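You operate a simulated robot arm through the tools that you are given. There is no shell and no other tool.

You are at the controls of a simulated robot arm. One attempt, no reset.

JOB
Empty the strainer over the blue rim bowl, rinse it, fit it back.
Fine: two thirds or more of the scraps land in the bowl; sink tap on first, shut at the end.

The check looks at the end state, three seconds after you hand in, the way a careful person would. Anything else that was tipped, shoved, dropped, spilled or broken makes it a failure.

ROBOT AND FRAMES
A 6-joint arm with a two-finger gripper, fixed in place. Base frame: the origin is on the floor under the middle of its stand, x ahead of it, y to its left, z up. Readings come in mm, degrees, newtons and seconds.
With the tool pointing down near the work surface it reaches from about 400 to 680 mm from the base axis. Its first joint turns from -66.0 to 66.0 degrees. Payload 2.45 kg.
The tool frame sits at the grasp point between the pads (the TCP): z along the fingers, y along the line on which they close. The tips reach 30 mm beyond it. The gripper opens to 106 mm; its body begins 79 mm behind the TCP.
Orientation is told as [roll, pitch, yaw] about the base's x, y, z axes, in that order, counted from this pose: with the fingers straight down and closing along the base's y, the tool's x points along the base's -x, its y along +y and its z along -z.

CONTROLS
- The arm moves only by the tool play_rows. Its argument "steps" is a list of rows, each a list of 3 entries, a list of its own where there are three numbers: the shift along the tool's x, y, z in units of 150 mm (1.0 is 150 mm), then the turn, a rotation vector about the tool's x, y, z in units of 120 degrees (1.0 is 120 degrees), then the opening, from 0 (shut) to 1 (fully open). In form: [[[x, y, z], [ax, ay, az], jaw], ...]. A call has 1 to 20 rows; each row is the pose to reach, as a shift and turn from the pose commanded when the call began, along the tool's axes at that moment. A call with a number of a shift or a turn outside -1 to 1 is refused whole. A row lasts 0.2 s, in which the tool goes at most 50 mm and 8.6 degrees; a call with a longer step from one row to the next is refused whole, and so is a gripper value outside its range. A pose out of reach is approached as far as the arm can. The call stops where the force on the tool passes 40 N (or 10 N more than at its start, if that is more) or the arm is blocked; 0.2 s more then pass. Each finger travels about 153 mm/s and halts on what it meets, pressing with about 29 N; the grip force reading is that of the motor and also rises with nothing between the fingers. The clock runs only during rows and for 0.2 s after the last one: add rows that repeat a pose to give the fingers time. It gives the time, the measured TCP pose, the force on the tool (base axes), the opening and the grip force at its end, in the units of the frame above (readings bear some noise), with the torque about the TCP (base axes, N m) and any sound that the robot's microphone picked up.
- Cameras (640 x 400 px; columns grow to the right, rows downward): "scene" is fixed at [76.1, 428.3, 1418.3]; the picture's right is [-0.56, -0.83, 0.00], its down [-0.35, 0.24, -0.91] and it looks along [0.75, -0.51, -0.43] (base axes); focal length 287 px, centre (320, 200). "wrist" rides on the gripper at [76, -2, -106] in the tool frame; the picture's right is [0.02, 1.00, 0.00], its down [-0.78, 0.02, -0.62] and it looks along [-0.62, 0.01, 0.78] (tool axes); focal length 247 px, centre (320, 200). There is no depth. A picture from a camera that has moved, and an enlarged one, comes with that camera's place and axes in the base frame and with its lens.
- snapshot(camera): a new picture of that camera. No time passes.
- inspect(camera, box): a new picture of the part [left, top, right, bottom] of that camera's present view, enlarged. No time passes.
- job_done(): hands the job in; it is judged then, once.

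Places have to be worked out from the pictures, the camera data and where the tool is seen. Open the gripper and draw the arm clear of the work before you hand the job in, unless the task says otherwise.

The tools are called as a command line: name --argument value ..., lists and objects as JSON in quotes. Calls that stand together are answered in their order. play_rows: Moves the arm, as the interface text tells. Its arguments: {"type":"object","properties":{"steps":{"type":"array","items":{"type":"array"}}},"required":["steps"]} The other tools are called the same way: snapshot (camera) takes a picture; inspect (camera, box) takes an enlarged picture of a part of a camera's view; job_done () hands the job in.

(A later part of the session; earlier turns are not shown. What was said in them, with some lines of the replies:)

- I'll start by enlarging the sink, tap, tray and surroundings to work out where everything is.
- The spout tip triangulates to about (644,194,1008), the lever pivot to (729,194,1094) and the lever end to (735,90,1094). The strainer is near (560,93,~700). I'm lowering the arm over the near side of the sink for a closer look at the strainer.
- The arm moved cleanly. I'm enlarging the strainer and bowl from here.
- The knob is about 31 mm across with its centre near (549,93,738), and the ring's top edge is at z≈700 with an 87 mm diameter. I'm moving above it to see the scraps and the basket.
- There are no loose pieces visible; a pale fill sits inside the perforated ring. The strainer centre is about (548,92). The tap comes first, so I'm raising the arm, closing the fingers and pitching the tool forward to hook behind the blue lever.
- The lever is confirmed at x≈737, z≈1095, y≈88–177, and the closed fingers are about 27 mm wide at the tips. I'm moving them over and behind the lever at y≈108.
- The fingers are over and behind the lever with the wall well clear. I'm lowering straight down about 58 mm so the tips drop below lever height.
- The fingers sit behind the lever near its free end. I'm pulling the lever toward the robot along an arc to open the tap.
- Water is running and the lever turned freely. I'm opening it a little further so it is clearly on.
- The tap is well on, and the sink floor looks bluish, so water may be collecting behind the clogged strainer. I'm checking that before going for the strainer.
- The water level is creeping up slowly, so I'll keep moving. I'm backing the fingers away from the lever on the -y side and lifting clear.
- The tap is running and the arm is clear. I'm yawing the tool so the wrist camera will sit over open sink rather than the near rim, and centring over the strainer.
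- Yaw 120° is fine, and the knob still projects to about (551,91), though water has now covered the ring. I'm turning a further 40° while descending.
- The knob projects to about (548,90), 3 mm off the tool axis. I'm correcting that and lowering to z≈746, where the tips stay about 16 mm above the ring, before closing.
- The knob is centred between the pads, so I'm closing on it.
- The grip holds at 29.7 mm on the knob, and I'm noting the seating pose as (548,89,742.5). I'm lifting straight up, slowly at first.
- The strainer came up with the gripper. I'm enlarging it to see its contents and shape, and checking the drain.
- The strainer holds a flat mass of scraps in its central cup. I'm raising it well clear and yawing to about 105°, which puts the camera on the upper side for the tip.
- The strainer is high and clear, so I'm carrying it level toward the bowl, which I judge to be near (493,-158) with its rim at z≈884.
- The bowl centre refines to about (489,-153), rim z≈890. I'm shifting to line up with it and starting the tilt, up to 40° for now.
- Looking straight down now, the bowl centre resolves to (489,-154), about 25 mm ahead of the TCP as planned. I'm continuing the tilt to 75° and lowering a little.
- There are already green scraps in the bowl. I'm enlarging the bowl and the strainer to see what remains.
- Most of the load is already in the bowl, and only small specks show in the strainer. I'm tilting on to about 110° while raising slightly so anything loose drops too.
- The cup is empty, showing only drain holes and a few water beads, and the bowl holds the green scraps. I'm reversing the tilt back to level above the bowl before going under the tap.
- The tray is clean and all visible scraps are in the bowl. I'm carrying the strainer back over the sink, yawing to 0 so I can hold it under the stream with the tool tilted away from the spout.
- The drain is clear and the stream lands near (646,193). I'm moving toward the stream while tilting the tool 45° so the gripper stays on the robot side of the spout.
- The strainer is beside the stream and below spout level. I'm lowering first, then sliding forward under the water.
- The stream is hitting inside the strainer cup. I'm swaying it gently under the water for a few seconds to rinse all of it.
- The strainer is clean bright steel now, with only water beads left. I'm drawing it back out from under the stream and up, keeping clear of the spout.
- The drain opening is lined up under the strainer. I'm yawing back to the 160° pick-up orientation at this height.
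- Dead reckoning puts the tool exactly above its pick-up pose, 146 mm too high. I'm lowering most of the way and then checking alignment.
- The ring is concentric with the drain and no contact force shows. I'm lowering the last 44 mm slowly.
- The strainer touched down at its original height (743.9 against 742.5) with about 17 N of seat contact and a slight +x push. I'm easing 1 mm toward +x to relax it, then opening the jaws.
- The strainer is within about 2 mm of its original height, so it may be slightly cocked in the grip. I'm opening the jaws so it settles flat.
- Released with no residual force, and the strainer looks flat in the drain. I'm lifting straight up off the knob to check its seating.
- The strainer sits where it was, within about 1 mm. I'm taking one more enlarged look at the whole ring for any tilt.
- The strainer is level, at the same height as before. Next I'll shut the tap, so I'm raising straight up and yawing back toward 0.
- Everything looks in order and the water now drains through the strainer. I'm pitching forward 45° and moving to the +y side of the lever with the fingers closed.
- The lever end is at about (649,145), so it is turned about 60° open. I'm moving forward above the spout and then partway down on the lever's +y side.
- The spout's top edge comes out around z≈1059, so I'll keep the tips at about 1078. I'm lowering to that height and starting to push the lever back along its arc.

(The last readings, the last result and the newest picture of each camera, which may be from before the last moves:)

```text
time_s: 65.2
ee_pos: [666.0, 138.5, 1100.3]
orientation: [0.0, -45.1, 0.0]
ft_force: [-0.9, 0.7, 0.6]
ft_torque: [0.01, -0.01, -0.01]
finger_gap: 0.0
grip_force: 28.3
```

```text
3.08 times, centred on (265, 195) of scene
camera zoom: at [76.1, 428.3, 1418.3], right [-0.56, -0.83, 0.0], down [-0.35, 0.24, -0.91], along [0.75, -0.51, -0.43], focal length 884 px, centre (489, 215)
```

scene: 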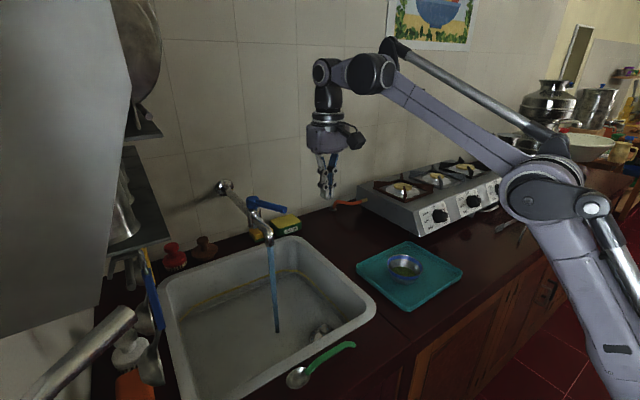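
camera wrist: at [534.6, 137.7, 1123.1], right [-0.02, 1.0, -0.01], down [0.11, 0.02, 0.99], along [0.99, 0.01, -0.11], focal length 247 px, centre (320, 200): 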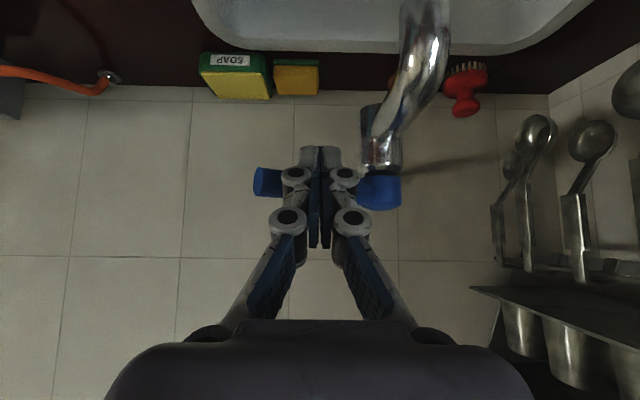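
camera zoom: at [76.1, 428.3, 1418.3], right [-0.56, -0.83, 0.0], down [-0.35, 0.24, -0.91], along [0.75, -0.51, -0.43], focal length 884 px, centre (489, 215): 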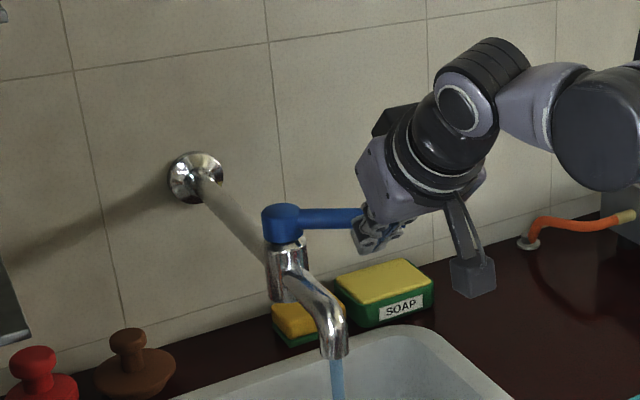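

The lever is following and the stream has thinned. I'm continuing the push toward its fully shut position.

play_rows --steps '[[[-0.033, -0.0467, 0.033], [0, 0, 0], 0], [[-0.0707, -0.093, 0.0707], [0, 0, 0], 0], [[-0.113, -0.127, 0.113], [0, 0, 0], 0], [[-0.16, -0.16, 0.16], [0, 0, 0], 0], [[-0.179, -0.173, 0.179], [0, 0, 0], 0]]'

snapshot --camera "wrist"

inspect --camera "scene" --box '[190, 130, 340, 260]'

snapshot --camera "scene"

```text
time_s: 66.4
ee_pos: [705.3, 113.5, 1100.9]
orientation: [0.1, -45.0, 0.0]
ft_force: [-1.3, 0.2, -0.7]
ft_torque: [0.0, 0.01, 0.0]
finger_gap: 0.0
grip_force: 28.7
```

```text
taken
camera wrist: at [574.3, 112.9, 1123.0], right [-0.01, 1.0, -0.01], down [0.11, 0.02, 0.99], along [0.99, 0.01, -0.11], focal length 247 px, centre (320, 200)
```

wrist: 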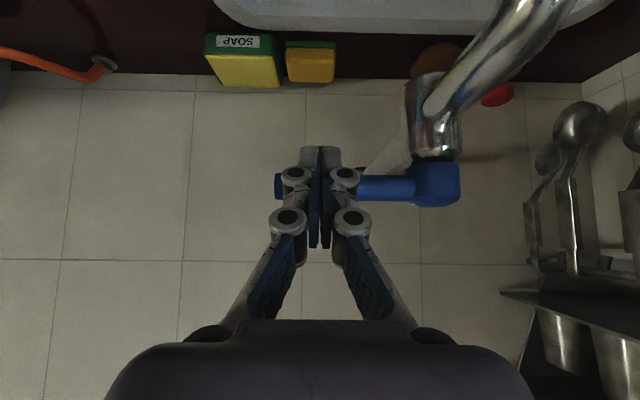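

```text
3.08 times, centred on (265, 195) of scene
camera zoom: at [76.1, 428.3, 1418.3], right [-0.56, -0.83, 0.0], down [-0.35, 0.24, -0.91], along [0.75, -0.51, -0.43], focal length 884 px, centre (489, 215)
```

zoom: 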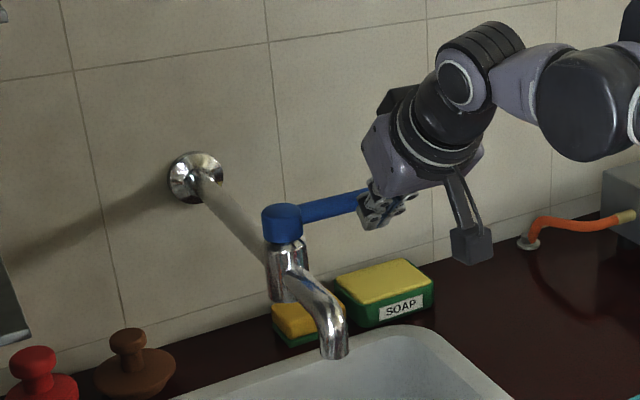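

```text
taken
```

scene: 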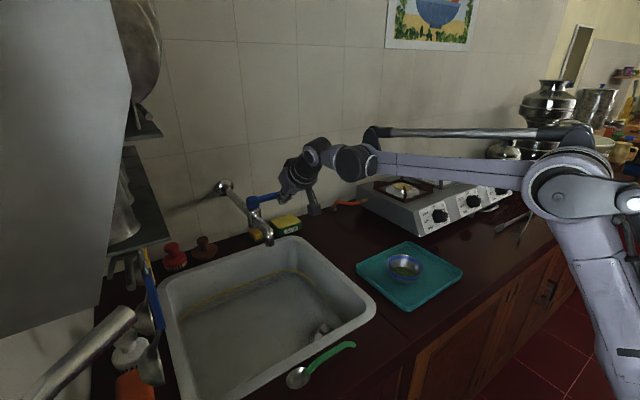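

The stream has stopped. I'm nudging the lever a few millimetres further to be sure it is against its stop.

play_rows --steps '[[[-0.012, -0.005, 0.012], [0, 0, 0], 0], [[-0.024, -0.008, 0.024], [0, 0, 0], 0], [[-0.036, -0.01, 0.036], [0, 0, 0], 0]]'

inspect --camera "scene" --box '[200, 160, 330, 250]'

snapshot --camera "wrist"

```text
time_s: 67.2
ee_pos: [709.2, 113.9, 1099.5]
orientation: [0.0, -44.3, 0.0]
ft_force: [-33.5, 3.3, -13.7]
ft_torque: [0.07, 0.7, 0.24]
finger_gap: 6.1
grip_force: 28.8
```

```text
4.44 times, centred on (265, 205) of scene
camera zoom: at [75.3, 428.5, 1418.3], right [-0.56, -0.83, 0.0], down [-0.35, 0.24, -0.91], along [0.75, -0.51, -0.42], focal length 1277 px, centre (564, 178)
```

zoom: 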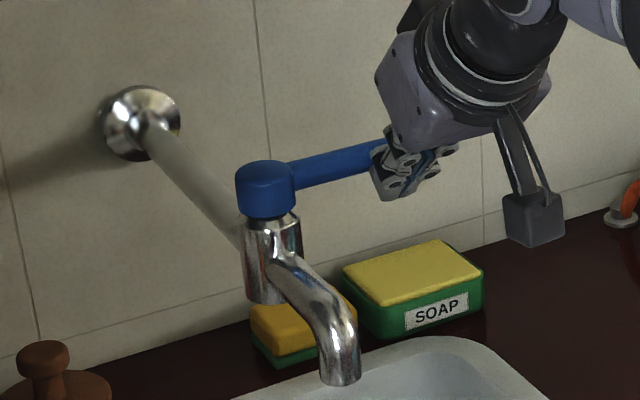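

```text
taken
camera wrist: at [578.9, 112.9, 1122.3], right [-0.01, 1.0, -0.01], down [0.13, 0.02, 0.99], along [0.99, 0.01, -0.13], focal length 247 px, centre (320, 200)
```

wrist: 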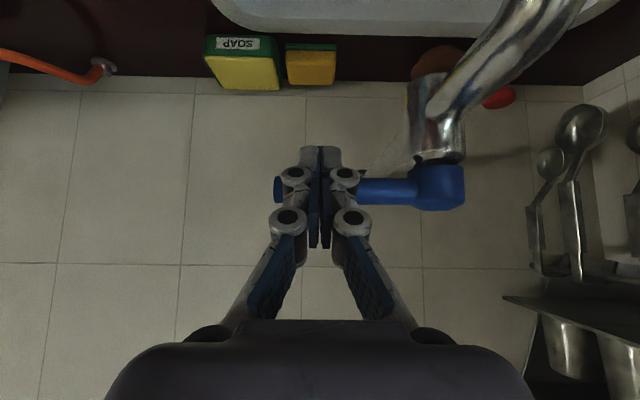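

The push met the firm stop (33 N), so the tap is fully shut. I'm backing straight off the lever and then up and away.

play_rows --steps '[[[0.0354, 0, -0.0354], [0, 0, 0], 0], [[0.1, 0, -0.1], [0, 0, 0], 0], [[0.1886, 0, -0.1886], [0, 0, 0], 0], [[0.15, -0.02, -0.35], [0, 0, 0], 0], [[0.0943, -0.03, -0.5], [0, 0, 0], 0], [[0, -0.03, -0.754], [0, 0, 0], 0], [[0, -0.03, -0.754], [0, 0, 0], 0]]'

snapshot --camera "scene"

inspect --camera "scene" --box '[200, 160, 330, 250]'

```text
time_s: 68.8
ee_pos: [631.2, 105.2, 1181.8]
orientation: [0.1, -45.1, -0.1]
ft_force: [0.1, 0.3, -0.5]
ft_torque: [0.01, -0.01, 0.0]
finger_gap: 0.3
grip_force: 28.3
```

```text
taken
```

scene: 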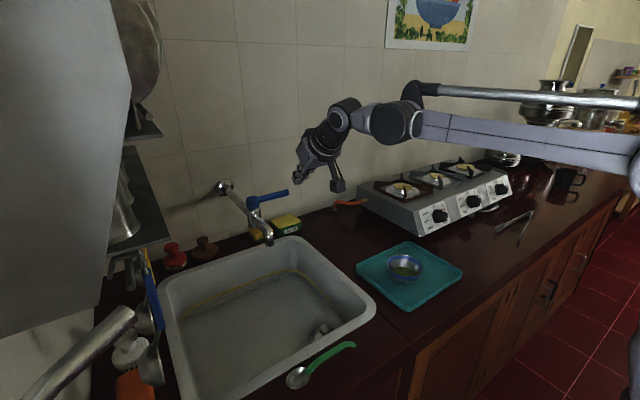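

```text
4.44 times, centred on (265, 205) of scene
camera zoom: at [76.1, 428.3, 1418.3], right [-0.56, -0.83, 0.0], down [-0.35, 0.24, -0.91], along [0.75, -0.51, -0.43], focal length 1277 px, centre (564, 178)
```

zoom: 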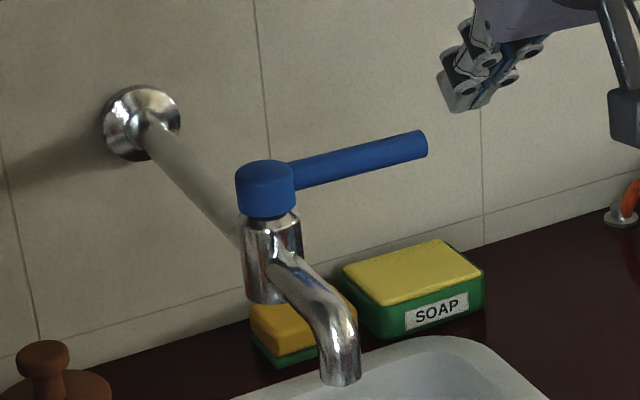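

The lever looks identical to its starting position and the tap is dry. I'm levelling the tool, opening the gripper and withdrawing to the earlier viewpoint for a final check.

play_rows --steps '[[[0.078, -0.013, -0.078], [0, 0.0625, 0], 0], [[0.157, -0.027, -0.157], [0, 0.125, 0], 0], [[0.236, -0.04, -0.236], [0, 0.1875, 0], 0], [[0.314, -0.053, -0.314], [0, 0.25, 0], 0], [[0.393, -0.067, -0.393], [0, 0.3125, 0], 0], [[0.4714, -0.08, -0.4714], [0, 0.375, 0], 0.2], [[0.4714, -0.08, -0.4714], [0, 0.375, 0], 0.5]]'

play_rows --steps '[[[0.25, 0, 0.117], [0, 0, 0], 0.7], [[0.5, 0, 0.233], [0, 0, 0], 0.9], [[0.75, 0, 0.35], [0, 0, 0], 1], [[0.993, 0, 0.467], [0, 0, 0], 1], [[0.993, 0, 0.467], [0, 0, 0], 1]]'

inspect --camera "wrist" --box '[280, 115, 350, 165]'

snapshot --camera "wrist"

snapshot --camera "scene"

inspect --camera "scene" --box '[150, 220, 470, 400]'

```text
time_s: 70.4
ee_pos: [529.8, 94.5, 1181.0]
orientation: [0.2, 0.0, 0.1]
ft_force: [-0.3, -0.9, -0.2]
ft_torque: [0.01, 0.01, 0.02]
finger_gap: 53.1
grip_force: 0.0
```

```text
time_s: 71.6
ee_pos: [381.1, 96.0, 1111.5]
orientation: [0.1, -0.1, 0.0]
ft_force: [-0.1, 0.5, 0.4]
ft_torque: [0.04, 0.0, -0.03]
finger_gap: 106.2
grip_force: 0.0
```

```text
8.00 times, centred on (315, 140) of wrist
camera zoom: at [303.3, 95.1, 1218.4], right [-0.02, 1.0, 0.0], down [0.78, 0.02, 0.62], along [0.62, 0.01, -0.78], focal length 1976 px, centre (360, 680)
```

zoom: 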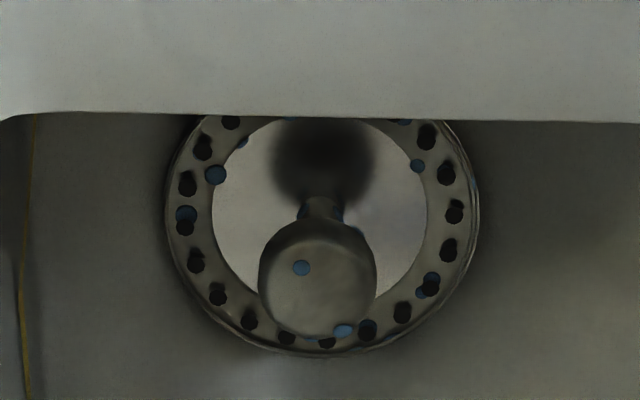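

```text
taken
camera wrist: at [303.3, 95.1, 1218.4], right [-0.02, 1.0, 0.0], down [0.78, 0.02, 0.62], along [0.62, 0.01, -0.78], focal length 247 px, centre (320, 200)
```

wrist: 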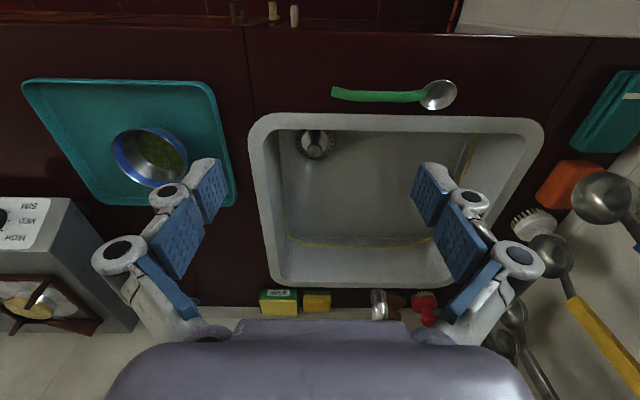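

```text
taken
```

scene: 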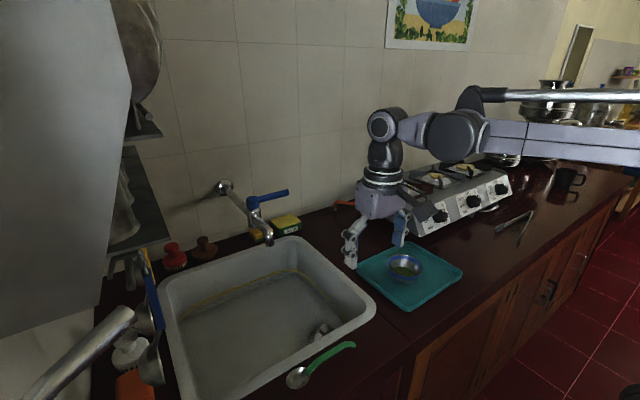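

```text
2.00 times, centred on (310, 310) of scene
camera zoom: at [76.1, 428.3, 1418.3], right [-0.56, -0.83, 0.0], down [-0.35, 0.24, -0.91], along [0.75, -0.51, -0.43], focal length 575 px, centre (340, -20)
```

zoom: 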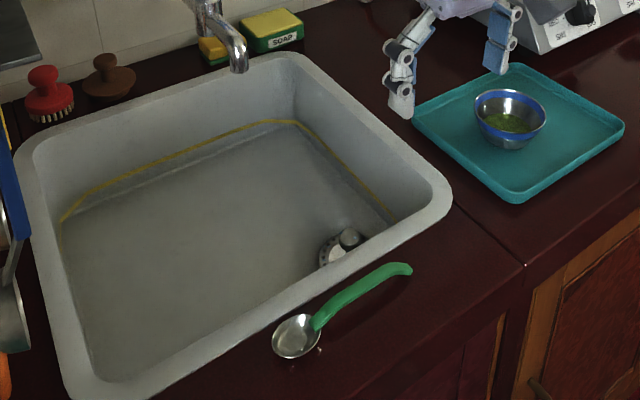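

The strainer matches its original height and size in view, shifted only about 1–2 mm. The bowl, tray, spoon and tap also look right. I'm checking the small glint beside the spoon and the bowl contents once more before handing in.

inspect --camera "scene" --box '[270, 335, 370, 395]'

inspect --camera "scene" --box '[340, 230, 480, 320]'

inspect --camera "wrist" --box '[320, 70, 470, 120]'

```text
6.40 times, centred on (320, 365) of scene
camera zoom: at [76.1, 428.3, 1418.3], right [-0.56, -0.83, 0.0], down [-0.35, 0.24, -0.91], along [0.75, -0.51, -0.43], focal length 1839 px, centre (320, -856)
```

zoom: 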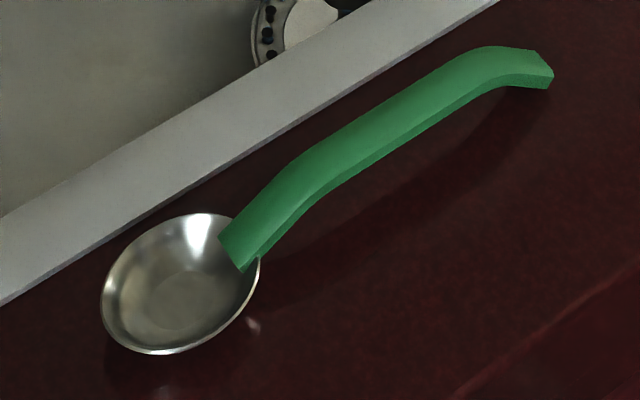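

```text
4.44 times, centred on (410, 275) of scene
camera zoom: at [76.1, 428.3, 1418.3], right [-0.56, -0.83, 0.0], down [-0.35, 0.24, -0.91], along [0.75, -0.51, -0.43], focal length 1277 px, centre (-80, -133)
```

zoom: 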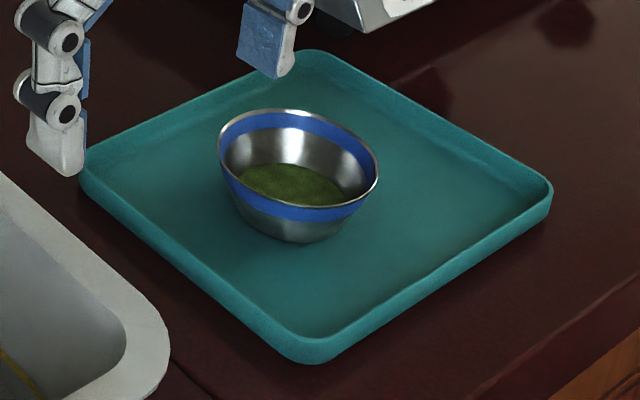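

```text
4.27 times, centred on (395, 95) of wrist
camera zoom: at [303.3, 95.1, 1218.4], right [-0.02, 1.0, 0.0], down [0.78, 0.02, 0.62], along [0.62, 0.01, -0.78], focal length 1054 px, centre (0, 648)
```

zoom: 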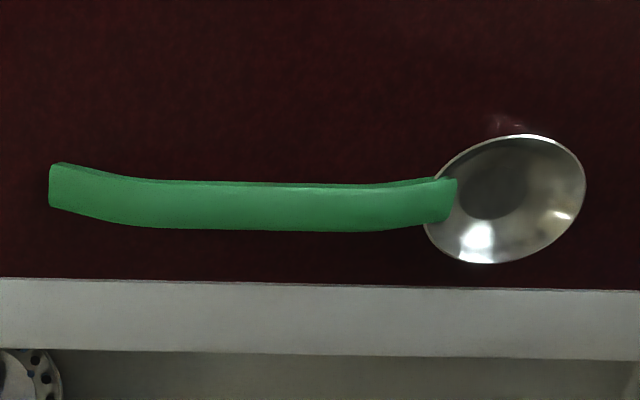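

The glint is just a reflection, the tray and counter are clean, and the bowl hasn't moved. I'm retracting to the starting pose before handing in.

play_rows --steps '[[[0.12, 0, -0.245], [0, 0, 0], 1], [[0.245, 0, -0.49], [0, 0, 0], 1], [[0.37, 0, -0.735], [0, 0, 0], 1], [[0.49, 0, -0.98], [0, 0, 0], 1], [[0.49, 0, -0.98], [0, 0, 0], 1], [[0.49, 0, -0.98], [0, 0, 0], 1]]'

snapshot --camera "scene"

```text
time_s: 73.0
ee_pos: [308.1, 97.3, 1259.0]
orientation: [0.1, -0.2, 0.0]
ft_force: [1.0, -0.5, 0.5]
ft_torque: [0.03, 0.01, -0.01]
finger_gap: 106.0
grip_force: 0.0
```

```text
taken
```

scene: 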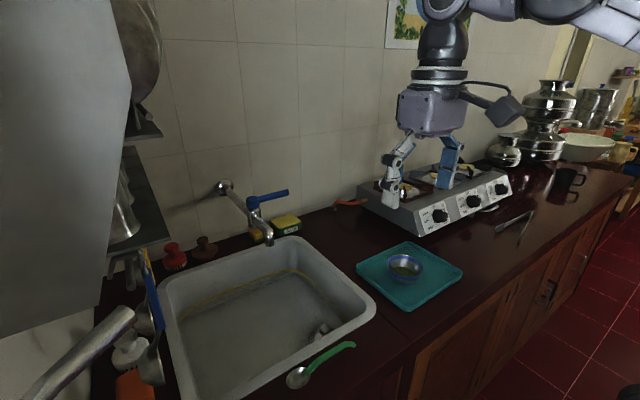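

The arm is back at its start pose with the gripper open. The tap is shut, the clean strainer is seated in the drain, and the scraps are in the blue rim bowl, so I'm handing in.

job_done

```text
The job is handed in.
```

The strainer has been emptied into the blue rim bowl, rinsed under the tap and fitted back in the drain. I handed the job in; no verdict has come back yet.

- **Tap:** I turned it on before touching the strainer. At the end I pushed the lever back against its stop, and no water was running in the last pictures.
- **Scraps:** The green scraps are in the bowl. I saw none left in the strainer and none on the tray or counter.
- **Strainer:** It came out of the rinse as clean bare steel with a few water beads. It sits level at its original height, about 1–2 mm to one side of where it started.
- **Rest of the scene:** The sink drained once the strainer was lifted. Nothing else looked disturbed in the last pictures, and the arm is back at its starting pose with the gripper open.
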